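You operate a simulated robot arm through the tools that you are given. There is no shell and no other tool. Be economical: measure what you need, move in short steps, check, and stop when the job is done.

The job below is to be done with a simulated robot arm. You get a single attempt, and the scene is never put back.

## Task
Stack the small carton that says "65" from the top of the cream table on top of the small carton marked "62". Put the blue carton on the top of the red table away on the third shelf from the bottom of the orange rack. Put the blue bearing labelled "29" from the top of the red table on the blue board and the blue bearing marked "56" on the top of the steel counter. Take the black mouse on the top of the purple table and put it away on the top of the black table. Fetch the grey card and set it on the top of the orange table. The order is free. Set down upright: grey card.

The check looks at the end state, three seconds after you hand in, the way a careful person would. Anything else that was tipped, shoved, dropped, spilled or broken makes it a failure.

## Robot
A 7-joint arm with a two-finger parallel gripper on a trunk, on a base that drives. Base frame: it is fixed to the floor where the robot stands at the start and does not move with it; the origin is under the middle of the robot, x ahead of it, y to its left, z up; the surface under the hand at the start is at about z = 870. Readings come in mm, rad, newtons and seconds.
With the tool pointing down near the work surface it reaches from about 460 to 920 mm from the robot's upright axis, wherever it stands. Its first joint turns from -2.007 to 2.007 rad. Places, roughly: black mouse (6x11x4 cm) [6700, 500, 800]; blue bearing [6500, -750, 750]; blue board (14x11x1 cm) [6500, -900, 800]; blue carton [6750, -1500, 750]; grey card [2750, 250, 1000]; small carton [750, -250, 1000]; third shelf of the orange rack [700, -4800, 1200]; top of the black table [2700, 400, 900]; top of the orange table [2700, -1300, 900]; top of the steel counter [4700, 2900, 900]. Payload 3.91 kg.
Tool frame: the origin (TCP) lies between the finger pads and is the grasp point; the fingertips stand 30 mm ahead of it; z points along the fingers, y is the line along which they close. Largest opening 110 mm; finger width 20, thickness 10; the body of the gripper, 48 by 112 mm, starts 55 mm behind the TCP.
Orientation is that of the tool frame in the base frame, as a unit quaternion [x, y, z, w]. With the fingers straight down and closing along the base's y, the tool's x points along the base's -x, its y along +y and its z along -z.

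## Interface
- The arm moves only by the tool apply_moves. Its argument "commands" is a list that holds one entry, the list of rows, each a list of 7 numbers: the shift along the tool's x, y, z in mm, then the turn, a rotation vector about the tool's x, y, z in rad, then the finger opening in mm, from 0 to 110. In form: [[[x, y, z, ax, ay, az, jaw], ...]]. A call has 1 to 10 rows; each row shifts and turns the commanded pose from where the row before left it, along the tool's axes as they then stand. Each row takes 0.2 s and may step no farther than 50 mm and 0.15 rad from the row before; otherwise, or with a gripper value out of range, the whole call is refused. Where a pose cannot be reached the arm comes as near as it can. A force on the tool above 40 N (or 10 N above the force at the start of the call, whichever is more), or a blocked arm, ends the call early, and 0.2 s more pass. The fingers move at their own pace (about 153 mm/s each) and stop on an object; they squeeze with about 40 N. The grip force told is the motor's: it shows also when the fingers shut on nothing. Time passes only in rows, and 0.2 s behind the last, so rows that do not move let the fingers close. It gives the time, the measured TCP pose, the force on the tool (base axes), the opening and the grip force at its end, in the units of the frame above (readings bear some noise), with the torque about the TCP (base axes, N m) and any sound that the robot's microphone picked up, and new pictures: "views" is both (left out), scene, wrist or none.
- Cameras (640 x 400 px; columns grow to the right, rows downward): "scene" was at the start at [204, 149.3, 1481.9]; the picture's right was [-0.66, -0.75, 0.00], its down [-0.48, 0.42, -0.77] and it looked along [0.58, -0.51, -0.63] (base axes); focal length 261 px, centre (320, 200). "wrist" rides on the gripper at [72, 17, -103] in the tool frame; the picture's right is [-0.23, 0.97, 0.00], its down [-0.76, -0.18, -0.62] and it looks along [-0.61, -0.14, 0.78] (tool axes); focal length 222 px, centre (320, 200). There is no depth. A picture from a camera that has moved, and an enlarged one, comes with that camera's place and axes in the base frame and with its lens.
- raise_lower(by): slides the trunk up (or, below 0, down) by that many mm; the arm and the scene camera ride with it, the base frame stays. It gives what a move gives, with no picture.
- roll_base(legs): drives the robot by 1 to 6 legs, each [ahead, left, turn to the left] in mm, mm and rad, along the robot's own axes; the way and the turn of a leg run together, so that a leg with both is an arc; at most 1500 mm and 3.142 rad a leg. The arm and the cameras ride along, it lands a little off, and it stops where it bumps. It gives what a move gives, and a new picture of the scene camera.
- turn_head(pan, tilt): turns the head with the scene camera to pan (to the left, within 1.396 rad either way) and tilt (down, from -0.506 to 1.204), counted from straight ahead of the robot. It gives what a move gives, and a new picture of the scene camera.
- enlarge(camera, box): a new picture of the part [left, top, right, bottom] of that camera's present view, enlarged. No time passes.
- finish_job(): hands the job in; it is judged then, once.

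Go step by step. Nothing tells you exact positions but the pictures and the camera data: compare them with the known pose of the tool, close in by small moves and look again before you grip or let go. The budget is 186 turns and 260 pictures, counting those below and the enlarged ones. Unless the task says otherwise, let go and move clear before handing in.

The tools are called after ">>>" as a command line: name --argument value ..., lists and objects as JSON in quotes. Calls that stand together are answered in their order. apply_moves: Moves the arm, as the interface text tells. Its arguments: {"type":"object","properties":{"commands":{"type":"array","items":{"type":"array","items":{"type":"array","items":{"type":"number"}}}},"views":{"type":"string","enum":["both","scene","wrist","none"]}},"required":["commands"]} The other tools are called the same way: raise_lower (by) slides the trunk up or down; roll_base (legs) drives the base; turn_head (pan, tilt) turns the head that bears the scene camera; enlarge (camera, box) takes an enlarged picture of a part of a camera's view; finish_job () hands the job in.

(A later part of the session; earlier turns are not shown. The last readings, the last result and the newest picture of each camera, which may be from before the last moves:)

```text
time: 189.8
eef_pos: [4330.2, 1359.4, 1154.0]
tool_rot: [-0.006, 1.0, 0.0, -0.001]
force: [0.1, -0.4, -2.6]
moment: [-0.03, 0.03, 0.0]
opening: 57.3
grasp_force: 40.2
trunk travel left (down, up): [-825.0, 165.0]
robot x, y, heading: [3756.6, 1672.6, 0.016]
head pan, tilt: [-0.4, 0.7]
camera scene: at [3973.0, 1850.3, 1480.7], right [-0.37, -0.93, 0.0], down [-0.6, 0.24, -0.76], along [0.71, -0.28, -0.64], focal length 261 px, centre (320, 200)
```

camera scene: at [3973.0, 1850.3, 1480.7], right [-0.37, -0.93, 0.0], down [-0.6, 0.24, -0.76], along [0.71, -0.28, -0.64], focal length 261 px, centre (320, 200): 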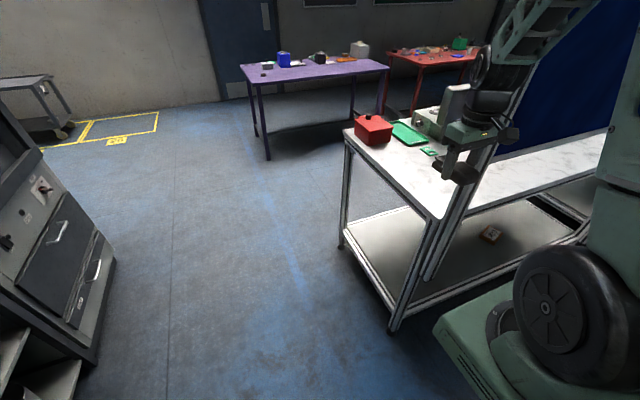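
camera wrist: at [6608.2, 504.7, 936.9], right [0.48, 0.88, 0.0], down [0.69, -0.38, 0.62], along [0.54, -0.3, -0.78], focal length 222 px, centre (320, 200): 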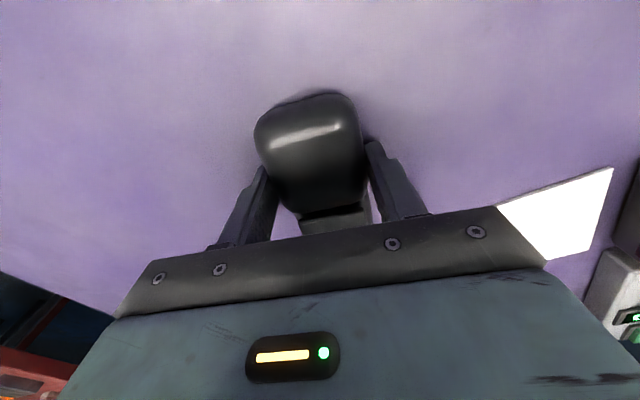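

I turn around here and strafe back to the rear of the black table; the free spot near [2860,630] looks good for the mouse.

>>> roll_base --legs '[[0, 0, -1.58], [0, 0, -1.58], [50, 1355, 0], [150, 0, 0]]'

>>> turn_head --pan -0.35 --tilt 0.75

```text
time: 205.2
eef_pos: [2986.4, 654.4, 1154.5]
tool_rot: [1.0, -0.008, 0.001, 0.0]
force: [0.0, -0.5, -0.9]
moment: [0.0, -0.02, 0.01]
opening: 57.6
grasp_force: 40.0
trunk travel left (down, up): [-825.0, 165.0]
robot x, y, heading: [3547.5, 323.3, 3.129]
head pan, tilt: [-0.4, 0.7]
camera scene: at [3324.2, 156.4, 1480.7], right [0.4, 0.92, 0.0], down [0.59, -0.26, -0.76], along [-0.7, 0.31, -0.64], focal length 261 px, centre (320, 200)
```

scene: 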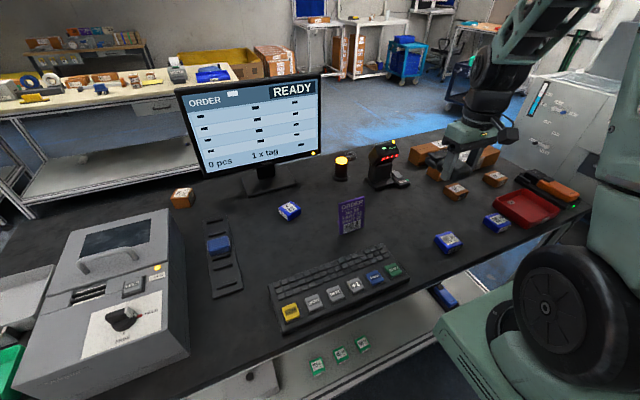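

```text
time: 205.8
eef_pos: [2987.3, 655.3, 1154.2]
tool_rot: [1.0, -0.009, 0.001, 0.0]
force: [-0.3, -0.6, -1.4]
moment: [-0.02, -0.02, 0.0]
opening: 57.1
grasp_force: 40.4
trunk travel left (down, up): [-825.0, 165.0]
robot x, y, heading: [3548.6, 324.0, 3.128]
head pan, tilt: [-0.351, 0.75]
camera scene: at [3324.4, 151.9, 1476.5], right [0.35, 0.94, 0.0], down [0.64, -0.24, -0.73], along [-0.68, 0.26, -0.68], focal length 261 px, centre (320, 200)
```

scene: 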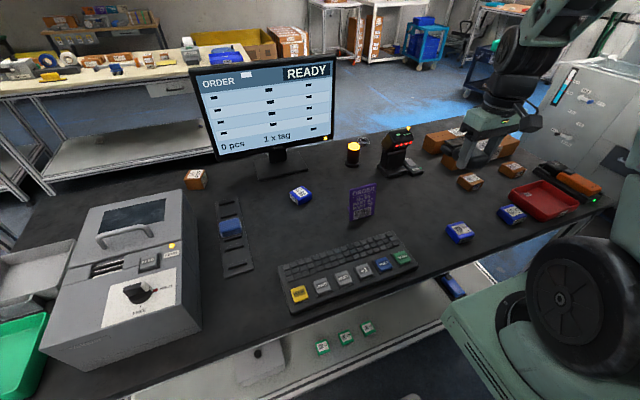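

Target spot [2840,680] is clear all around. I move over it and lower.

>>> apply_moves --commands '[[[-37, -5.5, 10, 0, 0, 0, 40], [-37, -5.5, 10, 0, 0, 0, 40], [-37, -5.5, 20, 0, 0, 0, 40], [-37, -5.5, 20, 0, 0, 0, 40], [0, 0, 40, 0, 0, 0, 40], [0, 0, 45, 0, 0, 0, 40], [0, 0, 45, 0, 0, 0, 40], [0, 0, 0, 0, 0, 0, 40]]]' --views "scene"

>>> enlarge --camera "scene" --box '[340, 120, 500, 250]'

```text
time: 207.6
eef_pos: [2839.2, 679.9, 963.7]
tool_rot: [1.0, -0.008, 0.0, 0.0]
force: [-0.4, 0.2, -1.4]
moment: [0.04, -0.01, 0.01]
opening: 57.4
grasp_force: 39.7
trunk travel left (down, up): [-825.0, 165.0]
robot x, y, heading: [3551.3, 327.7, 3.131]
head pan, tilt: [-0.351, 0.75]
camera scene: at [3324.4, 151.9, 1476.4], right [0.35, 0.94, 0.0], down [0.64, -0.24, -0.73], along [-0.68, 0.26, -0.68], focal length 261 px, centre (320, 200)
```

scene: 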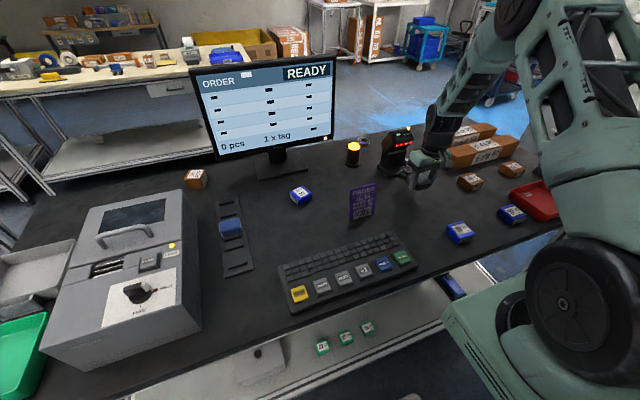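

```text
3.08 times, centred on (420, 185) of scene
camera zoom: at [3324.4, 151.9, 1476.4], right [0.35, 0.94, 0.0], down [0.64, -0.24, -0.73], along [-0.68, 0.26, -0.68], focal length 804 px, centre (12, 246)
```

zoom: 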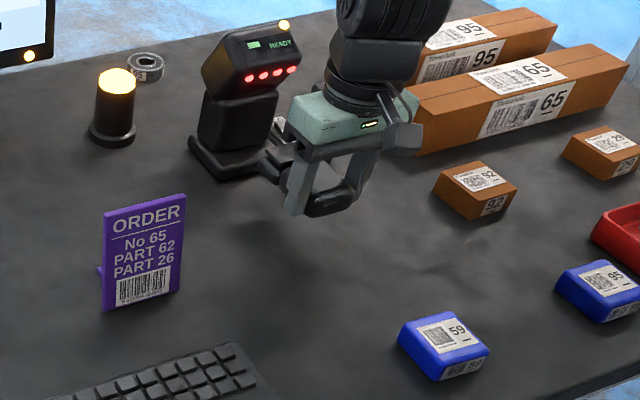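

>>> apply_moves --commands '[[[0, 0, 30, 0, 0, 0, 40], [0, 0, 18, 0, 0, 0, 40], [0, 0, 3, 0, 0, 0, 40], [0, 0, 3, 0, 0, 0, 40], [0, 0, 2, 0, 0, 0, 40], [0, 0, 2, 0, 0, 0, 40]]]' --views "wrist"

>>> enlarge --camera "scene" --box '[380, 140, 460, 200]'

```text
time: 209.0
eef_pos: [2836.3, 681.5, 910.1]
tool_rot: [1.0, -0.009, -0.003, -0.001]
force: [4.0, -1.9, 19.5]
moment: [-0.54, -0.51, 0.04]
opening: 57.3
grasp_force: 39.8
trunk travel left (down, up): [-825.0, 165.0]
robot x, y, heading: [3552.3, 322.6, 3.134]
head pan, tilt: [-0.351, 0.75]
stopped in row 6: the force on the tool passed its limit at 43 N (the readings are from after the stop); the commanded pose is now the measured one
camera wrist: at [2909.4, 663.8, 1013.3], right [-0.24, -0.97, 0.0], down [-0.76, 0.19, 0.63], along [-0.61, 0.15, -0.78], focal length 222 px, centre (320, 200)
```

wrist: 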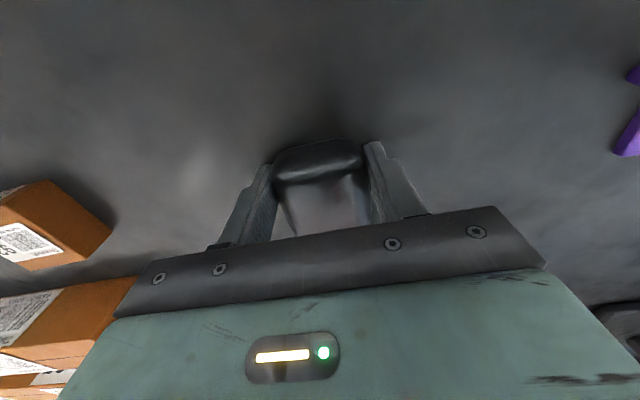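

```text
6.67 times, centred on (420, 170) of scene
camera zoom: at [3325.6, 151.4, 1476.3], right [0.35, 0.94, 0.0], down [0.64, -0.24, -0.73], along [-0.68, 0.26, -0.68], focal length 1741 px, centre (-347, 400)
```

zoom: 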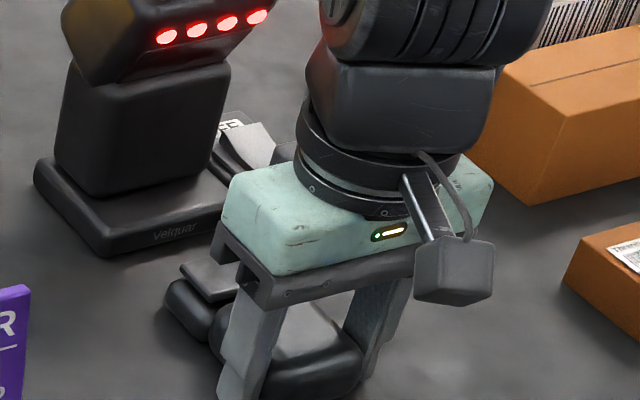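

>>> enlarge --camera "wrist" --box '[240, 110, 400, 240]'

>>> enlarge --camera "scene" --box '[396, 170, 444, 206]'

```text
3.08 times, centred on (320, 175) of wrist
camera zoom: at [2909.4, 663.8, 1013.3], right [-0.24, -0.97, 0.0], down [-0.76, 0.19, 0.63], along [-0.61, 0.15, -0.78], focal length 684 px, centre (320, 277)
```

zoom: 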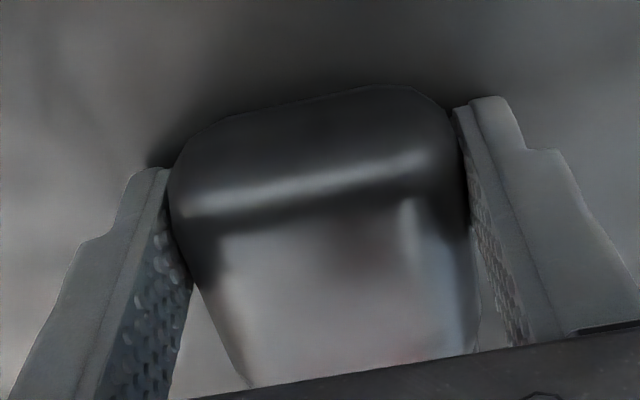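

```text
11.11 times, centred on (420, 188) of scene
camera zoom: at [3325.6, 151.4, 1476.3], right [0.35, 0.94, 0.0], down [0.64, -0.24, -0.73], along [-0.68, 0.26, -0.68], focal length 2902 px, centre (-791, 333)
```

zoom: 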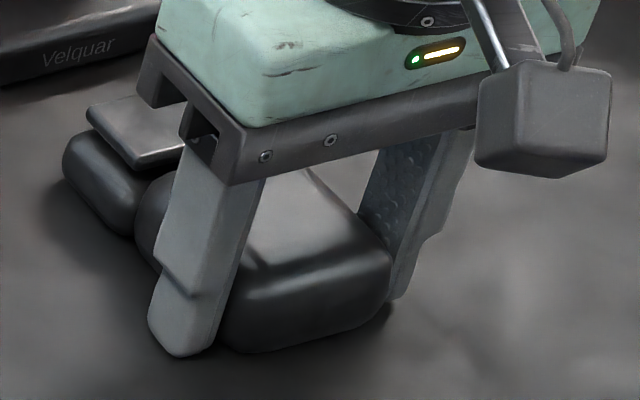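

The mouse is resting on the table. I release gently and rise.

>>> apply_moves --commands '[[[0, 0, 0, 0, 0, 0, 56], [0, 0, 0, 0, 0, 0, 62], [0, 0, 0, 0, 0, 0, 80], [0, 0, 0, 0, 0, 0, 100], [0, 0, -20, 0, 0, 0, 100], [0, 0, -45, 0, 0, 0, 100], [0, 0, -45, 0, 0, 0, 100], [0, 0, -45, 0, 0, 0, 100], [0, 0, -45, 0, 0, 0, 100]]]' --views "wrist"

>>> enlarge --camera "scene" --box '[340, 120, 500, 250]'

```text
time: 211.0
eef_pos: [2837.4, 682.2, 1108.7]
tool_rot: [1.0, -0.009, -0.002, -0.001]
force: [0.2, -0.6, 0.0]
moment: [-0.01, 0.01, -0.04]
opening: 100.3
grasp_force: 0.0
trunk travel left (down, up): [-825.0, 165.0]
robot x, y, heading: [3550.1, 325.6, 3.133]
head pan, tilt: [-0.351, 0.75]
camera wrist: at [2908.8, 663.7, 1212.8], right [-0.24, -0.97, 0.0], down [-0.76, 0.19, 0.63], along [-0.61, 0.15, -0.78], focal length 222 px, centre (320, 200)
```

wrist: 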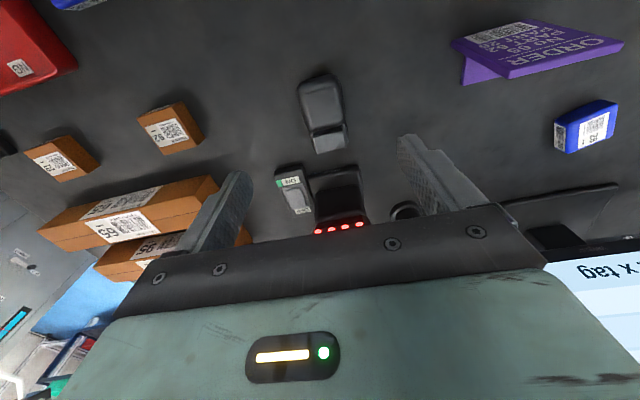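

```text
3.08 times, centred on (420, 185) of scene
camera zoom: at [3324.1, 152.1, 1476.3], right [0.35, 0.94, 0.0], down [0.64, -0.24, -0.73], along [-0.68, 0.26, -0.68], focal length 804 px, centre (12, 246)
```

zoom: 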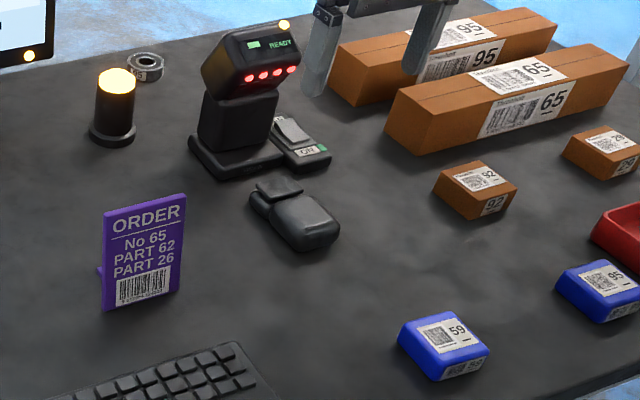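

The mouse lies well on the black table. Retract and drive back east.

>>> apply_moves --commands '[[[45, 0, -15, 0, 0, 0, 60], [45, 0, -15, 0, 0, 0, 60], [45, 0, -15, 0, 0, 0, 60], [15, 0, -15, 0, 0, 0, 60]]]' --views "none"

>>> roll_base --legs '[[-200, 0, 0], [0, -1360, 0], [0, 0, 1.575], [0, 0, 1.575], [0, 180, 0], [1500, 0, 0]]'

```text
time: 212.0
eef_pos: [2985.1, 678.3, 1168.0]
tool_rot: [1.0, -0.008, -0.002, -0.001]
force: [0.0, 0.1, -0.7]
moment: [0.0, -0.02, -0.01]
opening: 59.7
grasp_force: 0.2
trunk travel left (down, up): [-825.0, 165.0]
robot x, y, heading: [3551.4, 326.5, 3.135]
head pan, tilt: [-0.351, 0.75]
```

```text
time: 227.2
eef_pos: [4297.6, 1236.2, 1167.5]
tool_rot: [0.073, 0.997, -0.003, -0.003]
force: [-4.7, 1.4, 1.4]
moment: [-0.16, -0.55, 0.11]
opening: 60.1
grasp_force: 0.0
trunk travel left (down, up): [-825.0, 165.0]
robot x, y, heading: [3786.7, 1657.4, -0.123]
head pan, tilt: [-0.351, 0.75]
stopped in leg 4: the robot was blocked; the commanded pose is now the measured one
camera scene: at [4022.3, 1806.0, 1476.5], right [-0.46, -0.89, 0.0], down [-0.61, 0.31, -0.73], along [0.65, -0.34, -0.68], focal length 261 px, centre (320, 200)
```

scene: 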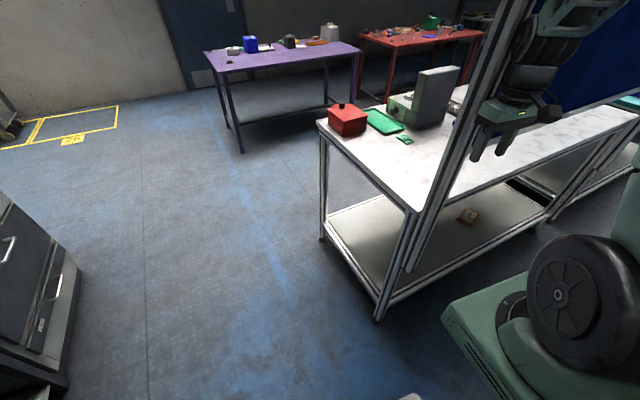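

The arm touched the board's post while turning. I back away, then go left before finishing the turn.

>>> roll_base --legs '[[-90, 0, 0], [0, 200, 0], [0, 0, 0.123]]'

>>> apply_moves --commands '[[[0, 0, 0, 0, 0, 0, 60]]]' --views "none"

```text
time: 230.1
eef_pos: [4281.7, 1518.0, 1167.2]
tool_rot: [0.01, 1.0, -0.003, -0.003]
force: [0.0, 0.5, 0.6]
moment: [0.04, -0.03, 0.03]
opening: 60.1
grasp_force: 0.0
trunk travel left (down, up): [-825.0, 165.0]
robot x, y, heading: [3720.1, 1872.5, 0.006]
head pan, tilt: [-0.351, 0.75]
camera scene: at [3938.0, 2047.3, 1476.4], right [-0.34, -0.94, 0.0], down [-0.64, 0.23, -0.73], along [0.69, -0.25, -0.68], focal length 261 px, centre (320, 200)
```

scene: 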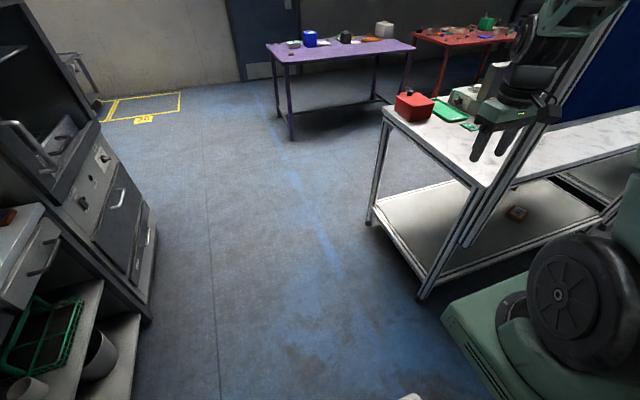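

```text
time: 230.5
eef_pos: [4282.9, 1516.5, 1167.6]
tool_rot: [0.011, 1.0, -0.002, -0.002]
force: [-0.1, -0.4, 0.1]
moment: [-0.01, -0.02, -0.01]
opening: 60.1
grasp_force: 0.0
trunk travel left (down, up): [-825.0, 165.0]
robot x, y, heading: [3717.9, 1869.7, -0.0]
head pan, tilt: [-0.351, 0.75]
```

>>> roll_base --legs '[[1500, 0, 0], [600, 0, 0], [0, -1500, 0], [0, -500, 0]]'

>>> turn_head --pan -0.7 --tilt 0.6

```text
time: 250.5
eef_pos: [6376.9, -482.9, 1167.6]
tool_rot: [0.005, 1.0, -0.002, -0.001]
force: [0.6, -0.4, 0.9]
moment: [0.01, 0.02, 0.0]
opening: 59.8
grasp_force: 0.1
trunk travel left (down, up): [-825.0, 165.0]
robot x, y, heading: [5809.0, -134.8, 0.017]
head pan, tilt: [-0.351, 0.75]
camera scene: at [6025.0, 41.7, 1476.4], right [-0.33, -0.94, 0.0], down [-0.64, 0.23, -0.73], along [0.69, -0.24, -0.68], focal length 261 px, centre (320, 200)
```

scene: 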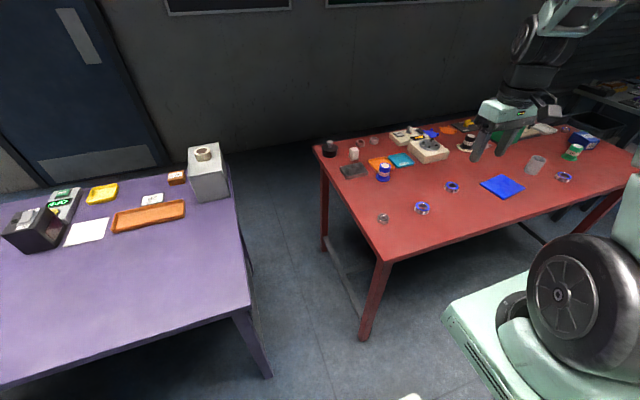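

```text
time: 251.3
eef_pos: [6378.1, -483.2, 1167.4]
tool_rot: [0.004, 1.0, -0.003, -0.002]
force: [-0.2, -0.7, 0.5]
moment: [0.0, -0.02, 0.02]
opening: 60.0
grasp_force: 0.0
trunk travel left (down, up): [-825.0, 165.0]
robot x, y, heading: [5806.4, -138.7, 0.014]
head pan, tilt: [-0.7, 0.6]
camera scene: at [6015.2, 13.2, 1489.3], right [-0.63, -0.77, 0.0], down [-0.44, 0.36, -0.82], along [0.64, -0.52, -0.57], focal length 261 px, centre (320, 200)
```

scene: 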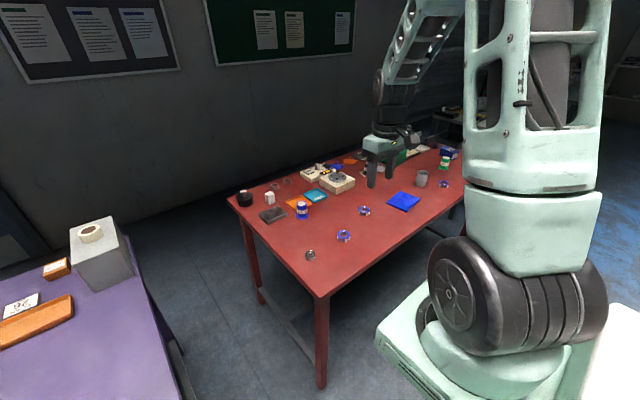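

The red table (about z=730) holds three blue bearings and the blue board near [6580,-1000]. I zoom to read the labels.

>>> enlarge --camera "scene" --box '[320, 170, 416, 250]'

>>> enlarge --camera "scene" --box '[400, 140, 480, 200]'

```text
5.00 times, centred on (368, 210) of scene
camera zoom: at [6015.2, 13.2, 1489.3], right [-0.63, -0.77, 0.0], down [-0.44, 0.36, -0.82], along [0.64, -0.52, -0.57], focal length 1306 px, centre (80, 150)
```

zoom: 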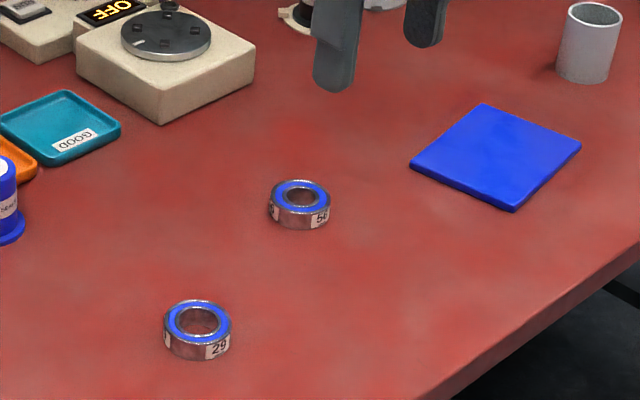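

```text
6.67 times, centred on (440, 170) of scene
camera zoom: at [6015.2, 13.2, 1489.3], right [-0.63, -0.77, 0.0], down [-0.44, 0.36, -0.82], along [0.64, -0.52, -0.57], focal length 1741 px, centre (-480, 400)
```

zoom: 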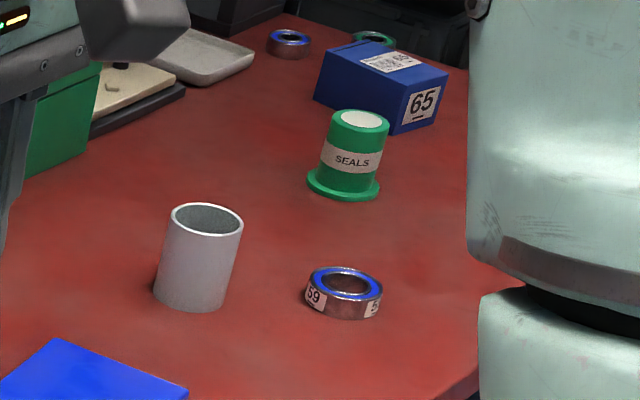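

Bearing 29 is near [6589,-588] and 56 near [6655,-789]. I move into position and lower the trunk.

>>> roll_base --legs '[[0, 0, -0.015], [140, -360, 0]]'

>>> raise_lower --by -150

>>> turn_head --pan -0.5 --tilt 0.7

```text
time: 254.0
eef_pos: [6515.2, -838.8, 1167.9]
tool_rot: [0.009, 1.0, -0.003, -0.002]
force: [0.3, -0.9, 0.1]
moment: [0.04, -0.02, 0.02]
opening: 60.1
grasp_force: 0.1
trunk travel left (down, up): [-825.0, 165.0]
robot x, y, heading: [5947.1, -485.5, 0.002]
head pan, tilt: [-0.7, 0.6]
camera scene: at [6157.0, -339.3, 1489.3], right [-0.64, -0.77, 0.0], down [-0.43, 0.36, -0.83], along [0.63, -0.53, -0.56], focal length 261 px, centre (320, 200)
```

scene: 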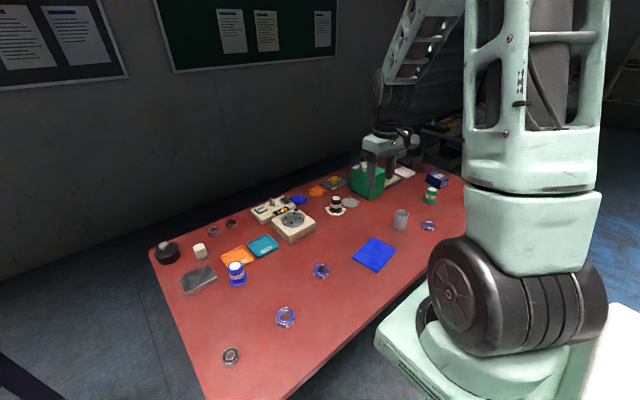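

```text
time: 255.8
eef_pos: [6515.3, -840.1, 1018.1]
tool_rot: [0.008, 1.0, -0.002, -0.002]
force: [0.3, 0.1, -0.4]
moment: [-0.01, -0.01, 0.0]
opening: 59.9
grasp_force: 0.0
trunk travel left (down, up): [-675.0, 315.0]
robot x, y, heading: [5951.2, -486.1, 0.007]
head pan, tilt: [-0.7, 0.6]
```

```text
time: 256.5
eef_pos: [6514.6, -838.8, 1017.8]
tool_rot: [0.009, 1.0, -0.003, -0.002]
force: [0.5, 0.4, -1.4]
moment: [0.02, 0.01, 0.0]
opening: 60.1
grasp_force: 0.1
trunk travel left (down, up): [-675.0, 315.0]
robot x, y, heading: [5948.9, -489.6, 0.006]
head pan, tilt: [-0.499, 0.7]
camera scene: at [6164.0, -323.1, 1330.7], right [-0.48, -0.88, 0.0], down [-0.57, 0.31, -0.77], along [0.67, -0.36, -0.64], focal length 261 px, centre (320, 200)
```

scene: 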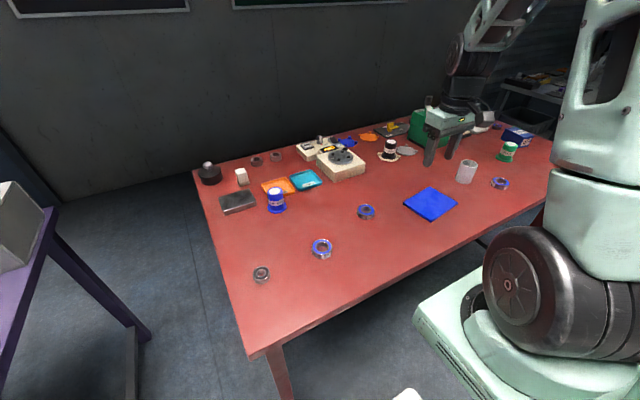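

Triangulating, the table top is nearer z≈800: bearing 29 about [6540,-532], board about [6539,-915]. I move above bearing 29.

>>> apply_moves --commands '[[[-2.9, 43.9, 5, 0, 0, 0, 100], [-2.9, 43.9, 5, 0, 0, 0, 100], [-2.9, 43.9, 10, 0, 0, 0, 100], [-2.9, 43.9, 10, 0, 0, 0, 100], [-2.9, 43.9, 15, 0, 0, 0, 100], [-2.9, 43.9, 15, 0, 0, 0, 100], [-2.9, 43.9, 15, 0, 0, 0, 100], [0, 0, 0, 0, 0, 0, 100]]]' --views "both"

```text
time: 258.3
eef_pos: [6537.9, -529.2, 939.6]
tool_rot: [0.01, 1.0, -0.003, -0.002]
force: [-0.1, -0.5, -0.5]
moment: [0.02, -0.01, 0.03]
opening: 100.2
grasp_force: 0.0
trunk travel left (down, up): [-675.0, 315.0]
robot x, y, heading: [5950.4, -490.6, 0.007]
head pan, tilt: [-0.499, 0.7]
camera scene: at [6163.9, -323.0, 1330.7], right [-0.47, -0.88, 0.0], down [-0.57, 0.31, -0.76], along [0.67, -0.36, -0.64], focal length 261 px, centre (320, 200)
camera wrist: at [6466.5, -511.0, 1044.1], right [0.24, 0.97, -0.01], down [0.76, -0.19, 0.62], along [0.6, -0.16, -0.78], focal length 222 px, centre (320, 200)
```

scene: 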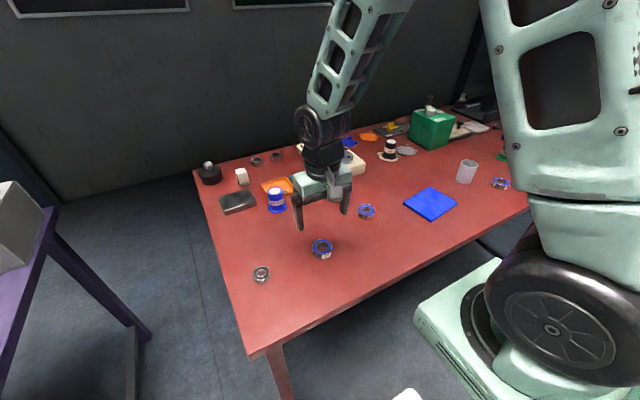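
wrist: 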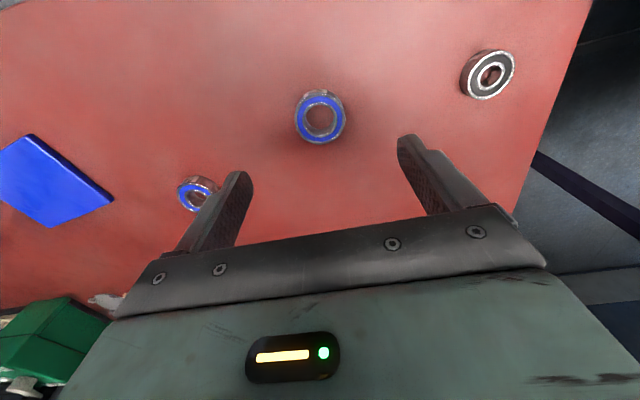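

The bearing 29 is right below the grip centre. Going down.

>>> apply_moves --commands '[[[-2, -1, 30, 0, 0, 0, 100], [0, 0, 30, 0, 0, 0, 100], [0, 0, 0, 0, 0, 0, 100]]]' --views "wrist"

>>> enlarge --camera "scene" --box '[260, 170, 388, 280]'

```text
time: 259.1
eef_pos: [6542.3, -532.1, 880.7]
tool_rot: [0.007, 1.0, -0.003, -0.002]
force: [-0.1, -0.6, 0.4]
moment: [-0.01, 0.02, 0.03]
opening: 100.2
grasp_force: 0.0
trunk travel left (down, up): [-675.0, 315.0]
robot x, y, heading: [5951.9, -491.8, 0.006]
head pan, tilt: [-0.499, 0.7]
camera wrist: at [6469.8, -512.6, 983.9], right [0.24, 0.97, -0.01], down [0.76, -0.19, 0.62], along [0.6, -0.16, -0.78], focal length 222 px, centre (320, 200)
```

wrist: 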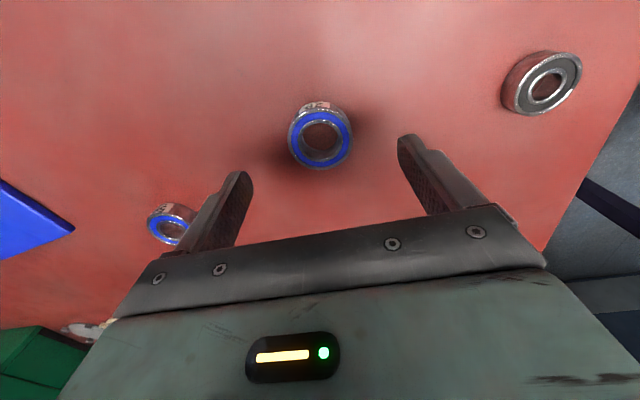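

```text
3.64 times, centred on (324, 225) of scene
camera zoom: at [6163.9, -323.0, 1330.7], right [-0.47, -0.88, 0.0], down [-0.57, 0.31, -0.76], along [0.67, -0.36, -0.64], focal length 950 px, centre (306, 109)
```

zoom: 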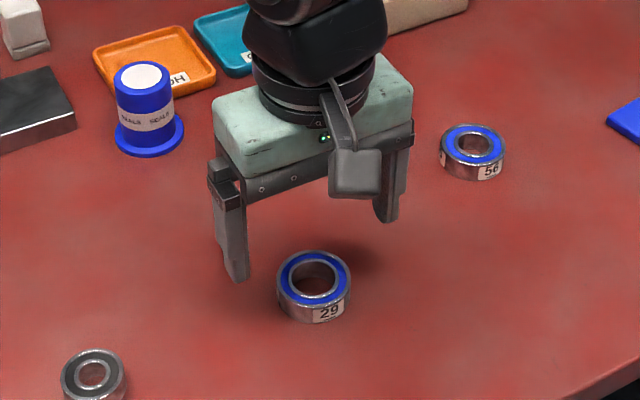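

>>> apply_moves --commands '[[[2, 0, 25, 0, 0, 0, 100], [0, 0, 12, 0, 0, 0, 100], [0, 0, 4, 0, 0, 0, 100], [0, 0, 3, 0, 0, 0, 100], [0, 0, 0, 0, 0, 0, 100]]]' --views "none"

>>> enlarge --camera "scene" --box '[276, 190, 372, 270]'

```text
time: 260.3
eef_pos: [6539.8, -533.3, 837.2]
tool_rot: [0.009, 1.0, -0.003, -0.003]
force: [-0.4, -0.7, -0.6]
moment: [0.0, 0.02, -0.01]
opening: 100.1
grasp_force: 0.0
trunk travel left (down, up): [-675.0, 315.0]
robot x, y, heading: [5951.6, -491.5, 0.003]
head pan, tilt: [-0.499, 0.7]
```

```text
5.00 times, centred on (324, 230) of scene
camera zoom: at [6164.0, -323.0, 1330.7], right [-0.47, -0.88, 0.0], down [-0.57, 0.31, -0.76], along [0.67, -0.36, -0.64], focal length 1306 px, centre (300, 50)
```

zoom: 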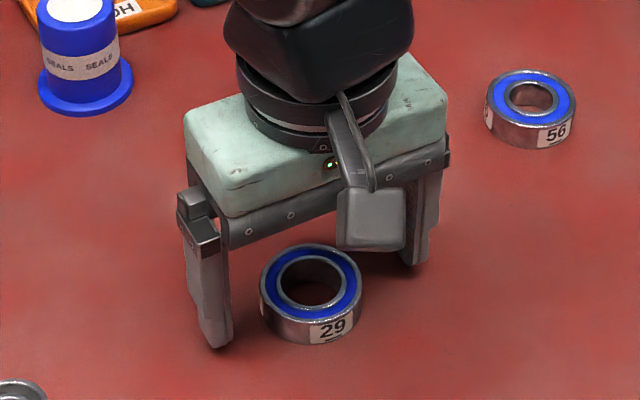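

>>> apply_moves --commands '[[[0, 0, 3, 0, 0, 0, 100], [0, 0, 2, 0, 0, 0, 100], [0, 0, 2, 0, 0, 0, 100], [0, 0, 0, 0, 0, 0, 100]]]' --views "none"

```text
time: 261.3
eef_pos: [6538.3, -533.5, 830.3]
tool_rot: [0.008, 1.0, -0.002, -0.001]
force: [-0.8, 0.8, 2.7]
moment: [0.18, 0.01, 0.06]
opening: 99.9
grasp_force: 0.1
trunk travel left (down, up): [-675.0, 315.0]
robot x, y, heading: [5949.3, -486.9, 0.004]
head pan, tilt: [-0.499, 0.7]
```

Table at z≈800. Raise 3 mm and close.

>>> apply_moves --commands '[[[0, 0, -3, 0, 0, 0, 100], [0, 0, 0, 0, 0, 0, 70], [0, 0, 0, 0, 0, 0, 50], [0, 0, 0, 0, 0, 0, 35], [0, 0, 0, 0, 0, 0, 35]]]' --views "wrist"

```text
time: 262.5
eef_pos: [6539.3, -533.6, 834.1]
tool_rot: [0.009, 1.0, -0.002, -0.002]
force: [-0.5, -0.1, 3.3]
moment: [0.12, 0.01, 0.0]
opening: 50.1
grasp_force: 39.4
trunk travel left (down, up): [-675.0, 315.0]
robot x, y, heading: [5951.9, -488.2, 0.002]
head pan, tilt: [-0.499, 0.7]
camera wrist: at [6467.4, -514.7, 937.9], right [0.24, 0.97, -0.01], down [0.76, -0.19, 0.62], along [0.6, -0.16, -0.78], focal length 222 px, centre (320, 200)
```

wrist: 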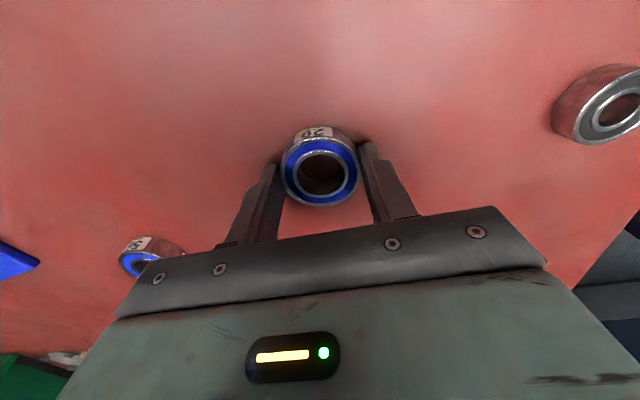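

Gripped. Lift and carry to the board.

>>> apply_moves --commands '[[[0, 0, -20, 0, 0, 0, 35], [0, 0, -40, 0, 0, 0, 35], [0, 0, -40, 0, 0, 0, 35], [-0.9, -47, 0, 0, 0, 0, 35], [-0.9, -47, 0, 0, 0, 0, 35], [-0.9, -47, 0, 0, 0, 0, 35], [-0.9, -47, 0, 0, 0, 0, 35], [-0.9, -47, 0, 0, 0, 0, 35], [-0.9, -47, 0, 0, 0, 0, 35], [-0.9, -47, 0, 0, 0, 0, 35]]]' --views "both"

```text
time: 264.7
eef_pos: [6539.5, -859.2, 935.7]
tool_rot: [0.008, 1.0, -0.003, -0.001]
force: [-0.5, 1.1, -0.3]
moment: [-0.04, 0.01, 0.01]
opening: 50.9
grasp_force: 39.8
trunk travel left (down, up): [-675.0, 315.0]
robot x, y, heading: [5954.1, -488.0, 0.006]
head pan, tilt: [-0.499, 0.7]
camera scene: at [6164.0, -322.5, 1330.6], right [-0.47, -0.88, 0.0], down [-0.57, 0.31, -0.76], along [0.67, -0.36, -0.64], focal length 261 px, centre (320, 200)
camera wrist: at [6467.9, -840.9, 1039.0], right [0.24, 0.97, -0.01], down [0.76, -0.19, 0.62], along [0.6, -0.15, -0.78], focal length 222 px, centre (320, 200)
```

scene: 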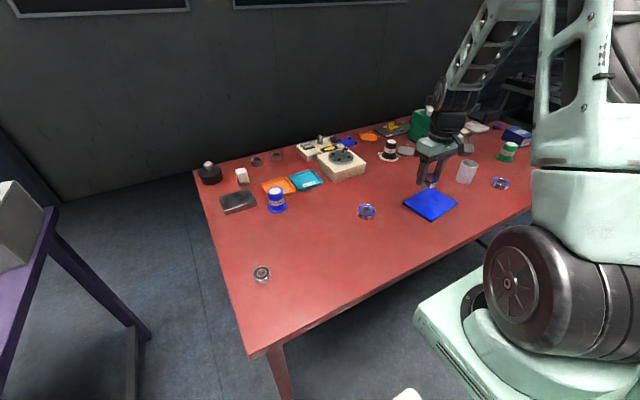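
wrist: 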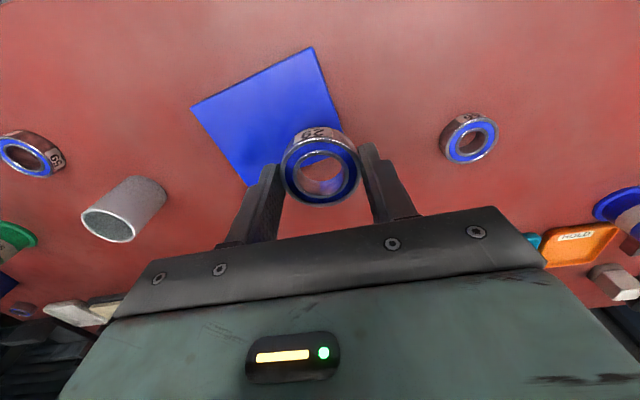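

Board centre is about [6541,-912]; shift there and lower.

>>> apply_moves --commands '[[[-1.5, -26, 0, 0, 0, 0, 35], [-1, -27, 10, 0, 0, 0, 35], [0, 0, 35, 0, 0, 0, 35], [0, 0, 30, 0, 0, 0, 35], [0, 0, 0, 0, 0, 0, 35]]]' --views "wrist"

>>> enlarge --camera "scene" --box '[380, 140, 492, 230]'

```text
time: 265.9
eef_pos: [6542.7, -916.0, 861.5]
tool_rot: [0.009, 1.0, -0.003, -0.002]
force: [1.2, 0.0, -0.5]
moment: [-0.04, -0.02, 0.02]
opening: 50.5
grasp_force: 39.9
trunk travel left (down, up): [-675.0, 315.0]
robot x, y, heading: [5955.4, -488.4, 0.004]
head pan, tilt: [-0.499, 0.7]
camera wrist: at [6470.7, -896.8, 964.8], right [0.24, 0.97, -0.01], down [0.76, -0.19, 0.62], along [0.6, -0.16, -0.78], focal length 222 px, centre (320, 200)
```

wrist: 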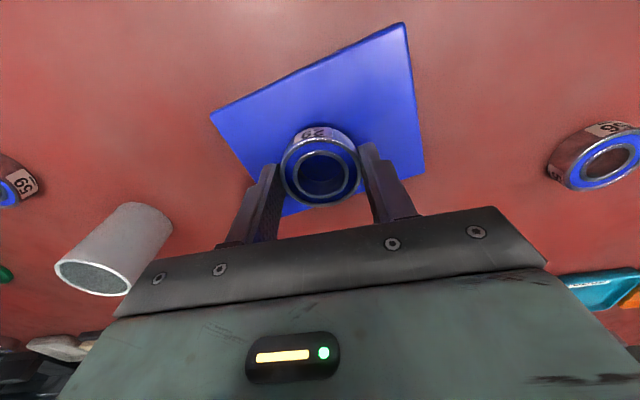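

```text
4.44 times, centred on (436, 185) of scene
camera zoom: at [6164.0, -323.0, 1330.7], right [-0.47, -0.88, 0.0], down [-0.57, 0.31, -0.76], along [0.67, -0.36, -0.64], focal length 1161 px, centre (-196, 267)
```

zoom: 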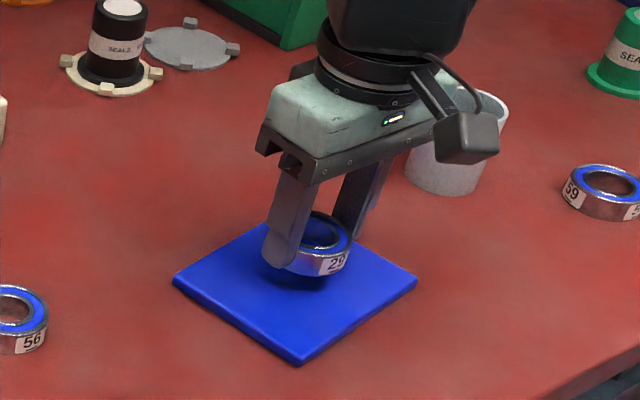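

>>> apply_moves --commands '[[[1, 3, 9, 0, 0, 0, 35], [0, 0, 4, 0, 0, 0, 35], [0, 0, 2, 0, 0, 0, 35], [0, 0, 2, 0, 0, 0, 35], [0, 0, 0, 0, 0, 0, 35]]]' --views "none"

```text
time: 267.1
eef_pos: [6541.2, -912.8, 843.4]
tool_rot: [0.009, 1.0, -0.003, -0.001]
force: [-0.3, -0.8, 9.4]
moment: [0.19, 0.07, 0.01]
opening: 50.4
grasp_force: 39.9
trunk travel left (down, up): [-675.0, 315.0]
robot x, y, heading: [5952.0, -490.6, 0.001]
head pan, tilt: [-0.499, 0.7]
```

Contact at 9 N. Open and rise.

>>> apply_moves --commands '[[[0, 0, 0, 0, 0, 0, 54], [0, 0, 0, 0, 0, 0, 65], [0, 0, 0, 0, 0, 0, 85], [0, 0, -20, 0, 0, 0, 85], [0, 0, -40, 0, 0, 0, 85], [0, 0, -45, 0, 0, 0, 85]]]' --views "wrist"

>>> enlarge --camera "scene" --box '[340, 150, 460, 240]'

```text
time: 268.5
eef_pos: [6539.9, -910.8, 947.3]
tool_rot: [0.008, 1.0, -0.003, -0.002]
force: [-0.4, -0.4, -0.3]
moment: [0.03, 0.02, 0.03]
opening: 85.0
grasp_force: 0.0
trunk travel left (down, up): [-675.0, 315.0]
robot x, y, heading: [5952.4, -487.1, 0.006]
head pan, tilt: [-0.499, 0.7]
camera wrist: at [6469.2, -891.5, 1051.3], right [0.24, 0.97, -0.01], down [0.76, -0.19, 0.62], along [0.6, -0.15, -0.78], focal length 222 px, centre (320, 200)
```

wrist: 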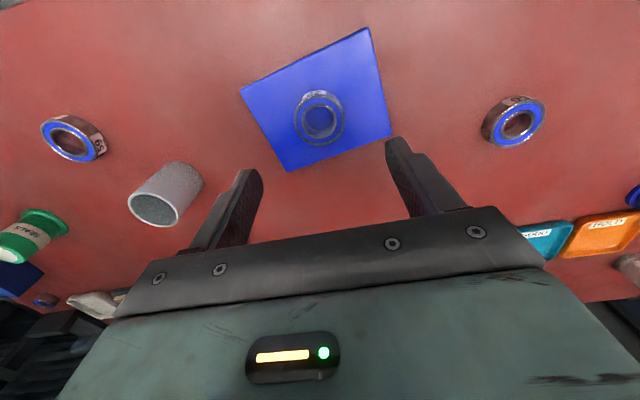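

```text
4.44 times, centred on (400, 195) of scene
camera zoom: at [6164.3, -323.3, 1330.6], right [-0.47, -0.88, 0.0], down [-0.57, 0.31, -0.76], along [0.67, -0.36, -0.64], focal length 1161 px, centre (-36, 222)
```

zoom: 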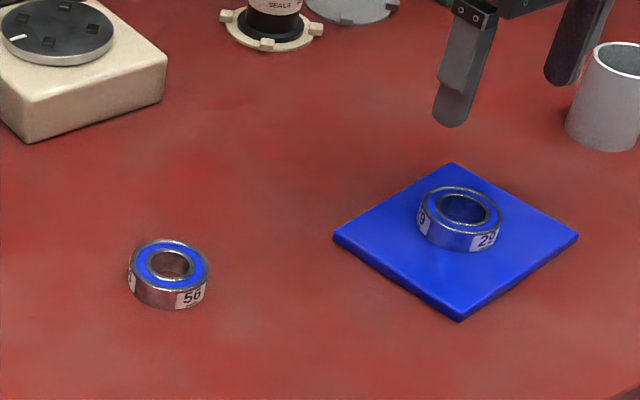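

Bearing 29 sits on the board. Next is 56 at about [6600,-712].

>>> apply_moves --commands '[[[-11.3, 40, 5, 0, 0, 0, 100], [-11.3, 40, 10, 0, 0, 0, 100], [-11.3, 40, 10, 0, 0, 0, 100], [-11.3, 40, 10, 0, 0, 0, 100], [-11.3, 40, 20, 0, 0, 0, 100], [0, 0, 0, 0, 0, 0, 100]]]' --views "wrist"

```text
time: 269.9
eef_pos: [6599.9, -711.7, 893.5]
tool_rot: [0.008, 1.0, -0.003, -0.002]
force: [-1.1, 0.3, -0.6]
moment: [-0.02, 0.01, 0.01]
opening: 99.9
grasp_force: 0.1
trunk travel left (down, up): [-675.0, 315.0]
robot x, y, heading: [5950.3, -490.4, 0.007]
head pan, tilt: [-0.499, 0.7]
camera wrist: at [6529.3, -692.6, 997.1], right [0.24, 0.97, -0.01], down [0.76, -0.19, 0.62], along [0.6, -0.16, -0.78], focal length 222 px, centre (320, 200)
```

wrist: 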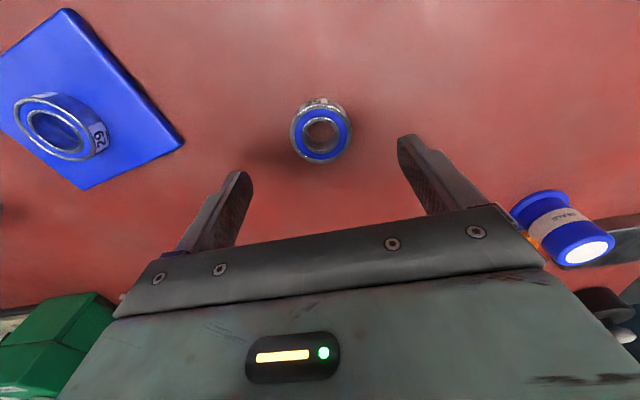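

>>> apply_moves --commands '[[[0, 0, 30, 0, 0, 0, 100], [0, 0, 20, 0, 0, 0, 100], [0, 0, 9, 0, 0, 0, 100], [0, 0, 0, 0, 0, 0, 70], [0, 0, 0, 0, 0, 0, 50], [0, 0, 0, 0, 0, 0, 35], [0, 0, 0, 0, 0, 0, 35]]]' --views "wrist"

```text
time: 271.5
eef_pos: [6600.8, -713.6, 833.4]
tool_rot: [0.009, 1.0, -0.002, -0.002]
force: [-0.3, 0.2, -0.3]
moment: [0.05, -0.03, 0.0]
opening: 50.5
grasp_force: 40.0
trunk travel left (down, up): [-675.0, 315.0]
robot x, y, heading: [5949.4, -491.0, 0.003]
head pan, tilt: [-0.499, 0.7]
camera wrist: at [6528.6, -694.7, 937.8], right [0.24, 0.97, -0.01], down [0.76, -0.19, 0.62], along [0.6, -0.16, -0.78], focal length 222 px, centre (320, 200)
```

wrist: 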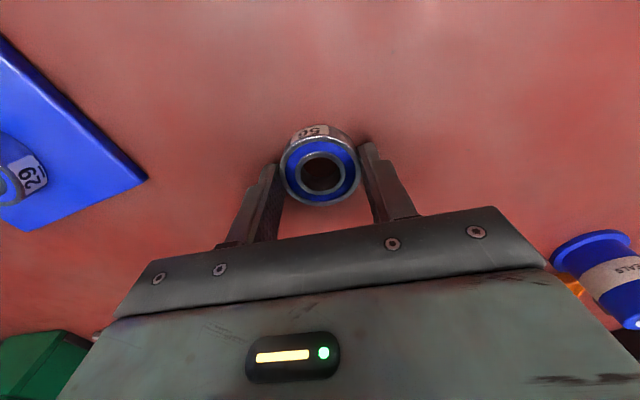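

Holding bearing 56. Lift, retract, raise the trunk, and drive toward the steel counter.

>>> apply_moves --commands '[[[0, 0, -20, 0, 0, 0, 35], [0, 0, -45, 0, 0, 0, 35], [0, 0, -45, 0, 0, 0, 35], [0, 0, -45, 0, 0, 0, 35], [25, -25, -20, 0, 0, 0, 35], [25, -25, -10, 0, 0, 0, 35], [25, -15, 0, 0, 0, 0, 35]]]' --views "none"

>>> raise_lower --by 150

>>> roll_base --legs '[[-130, 0, 0], [0, 1400, 0], [0, 960, 0], [0, 0, 1.57], [0, 1000, 0]]'

>>> turn_head --pan 0.3 --tilt 0.5

```text
time: 273.1
eef_pos: [6524.7, -776.8, 1019.7]
tool_rot: [0.009, 1.0, -0.003, -0.003]
force: [0.5, 0.0, -1.4]
moment: [0.01, 0.04, -0.02]
opening: 50.4
grasp_force: 40.1
trunk travel left (down, up): [-675.0, 315.0]
robot x, y, heading: [5951.7, -485.2, 0.003]
head pan, tilt: [-0.499, 0.7]
```

```text
time: 274.9
eef_pos: [6524.6, -776.1, 1169.5]
tool_rot: [0.008, 1.0, -0.002, -0.002]
force: [-0.3, -0.4, -0.9]
moment: [-0.02, 0.0, 0.01]
opening: 50.5
grasp_force: 39.4
trunk travel left (down, up): [-825.0, 165.0]
robot x, y, heading: [5949.0, -488.1, -0.001]
head pan, tilt: [-0.499, 0.7]
```

```text
time: 295.9
eef_pos: [5085.0, 2449.9, 1168.9]
tool_rot: [-0.701, 0.713, -0.004, 0.001]
force: [0.2, -0.5, -1.5]
moment: [0.01, 0.02, 0.01]
opening: 50.5
grasp_force: 40.2
trunk travel left (down, up): [-825.0, 165.0]
robot x, y, heading: [4795.0, 1878.1, 1.575]
head pan, tilt: [-0.499, 0.7]
camera scene: at [4628.3, 2093.9, 1480.7], right [0.88, -0.48, 0.0], down [-0.31, -0.57, -0.76], along [0.36, 0.67, -0.64], focal length 261 px, centre (320, 200)
```

scene: 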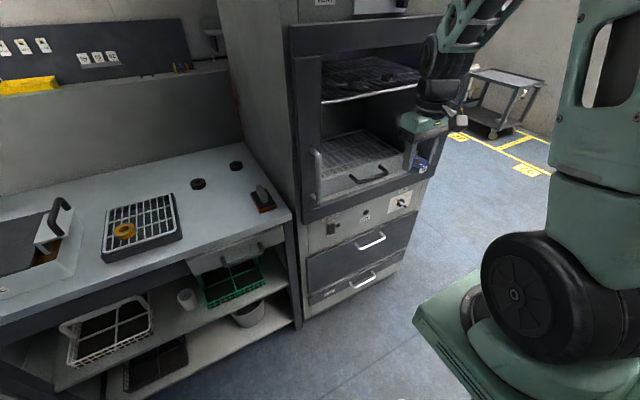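

```text
time: 297.0
eef_pos: [5084.0, 2449.9, 1169.7]
tool_rot: [-0.702, 0.712, -0.003, 0.001]
force: [1.0, 0.0, -0.9]
moment: [0.0, -0.01, -0.01]
opening: 50.4
grasp_force: 40.1
trunk travel left (down, up): [-825.0, 165.0]
robot x, y, heading: [4795.7, 1875.7, 1.576]
head pan, tilt: [0.3, 0.499]
camera scene: at [4560.8, 2106.0, 1498.4], right [0.95, 0.3, 0.0], down [0.14, -0.46, -0.88], along [-0.26, 0.84, -0.48], focal length 261 px, centre (320, 200)
```

scene: 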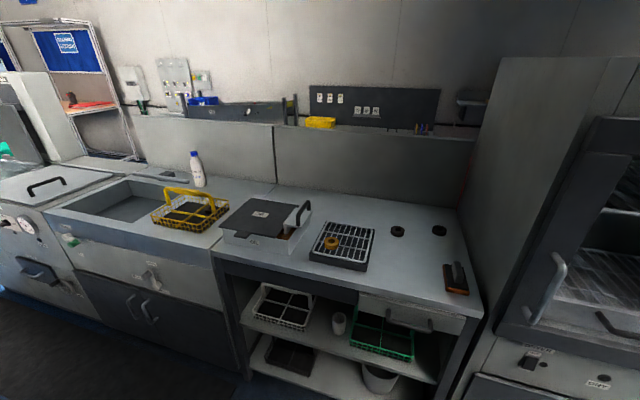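

The steel counter has free space near [4655,2830] between the grid and the brush. I position the base there.

>>> roll_base --legs '[[0, 430, 0], [220, 0, 0]]'

>>> turn_head --pan -0.3 --tilt 0.75

```text
time: 300.9
eef_pos: [4644.3, 2666.4, 1169.1]
tool_rot: [-0.701, 0.713, -0.004, 0.001]
force: [-0.3, 0.1, -1.1]
moment: [-0.03, 0.01, 0.0]
opening: 50.3
grasp_force: 40.2
trunk travel left (down, up): [-825.0, 165.0]
robot x, y, heading: [4357.7, 2091.1, 1.577]
head pan, tilt: [0.3, 0.499]
camera scene: at [4122.9, 2321.0, 1498.4], right [0.95, 0.3, 0.0], down [0.14, -0.46, -0.88], along [-0.26, 0.84, -0.48], focal length 261 px, centre (320, 200)
```

scene: 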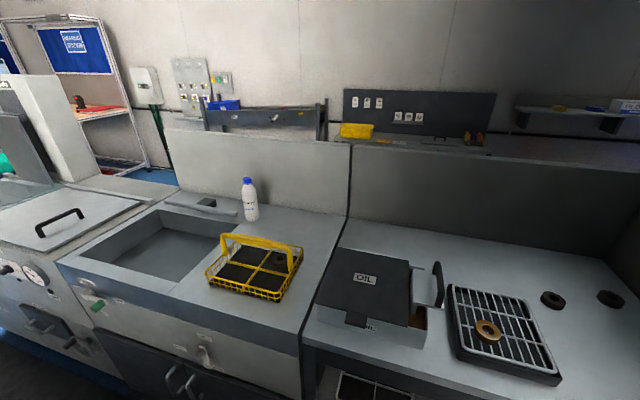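

```text
time: 301.9
eef_pos: [4645.1, 2667.0, 1169.1]
tool_rot: [-0.701, 0.713, -0.003, 0.0]
force: [0.1, -0.5, -0.8]
moment: [0.02, 0.0, 0.01]
opening: 50.5
grasp_force: 39.6
trunk travel left (down, up): [-825.0, 165.0]
robot x, y, heading: [4361.0, 2096.1, 1.575]
head pan, tilt: [-0.3, 0.75]
camera scene: at [4174.4, 2313.8, 1476.5], right [0.96, -0.29, 0.0], down [-0.2, -0.65, -0.73], along [0.21, 0.7, -0.68], focal length 261 px, centre (320, 200)
```

scene: 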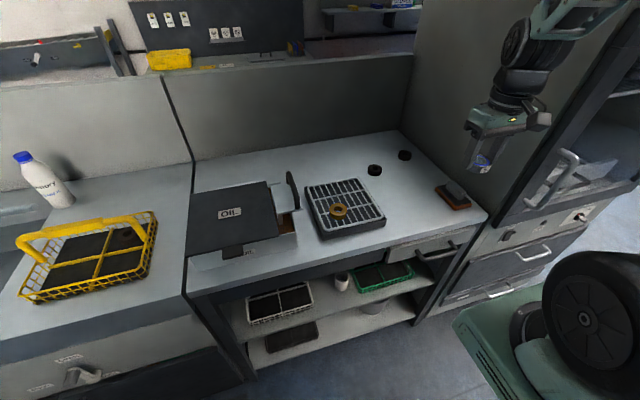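

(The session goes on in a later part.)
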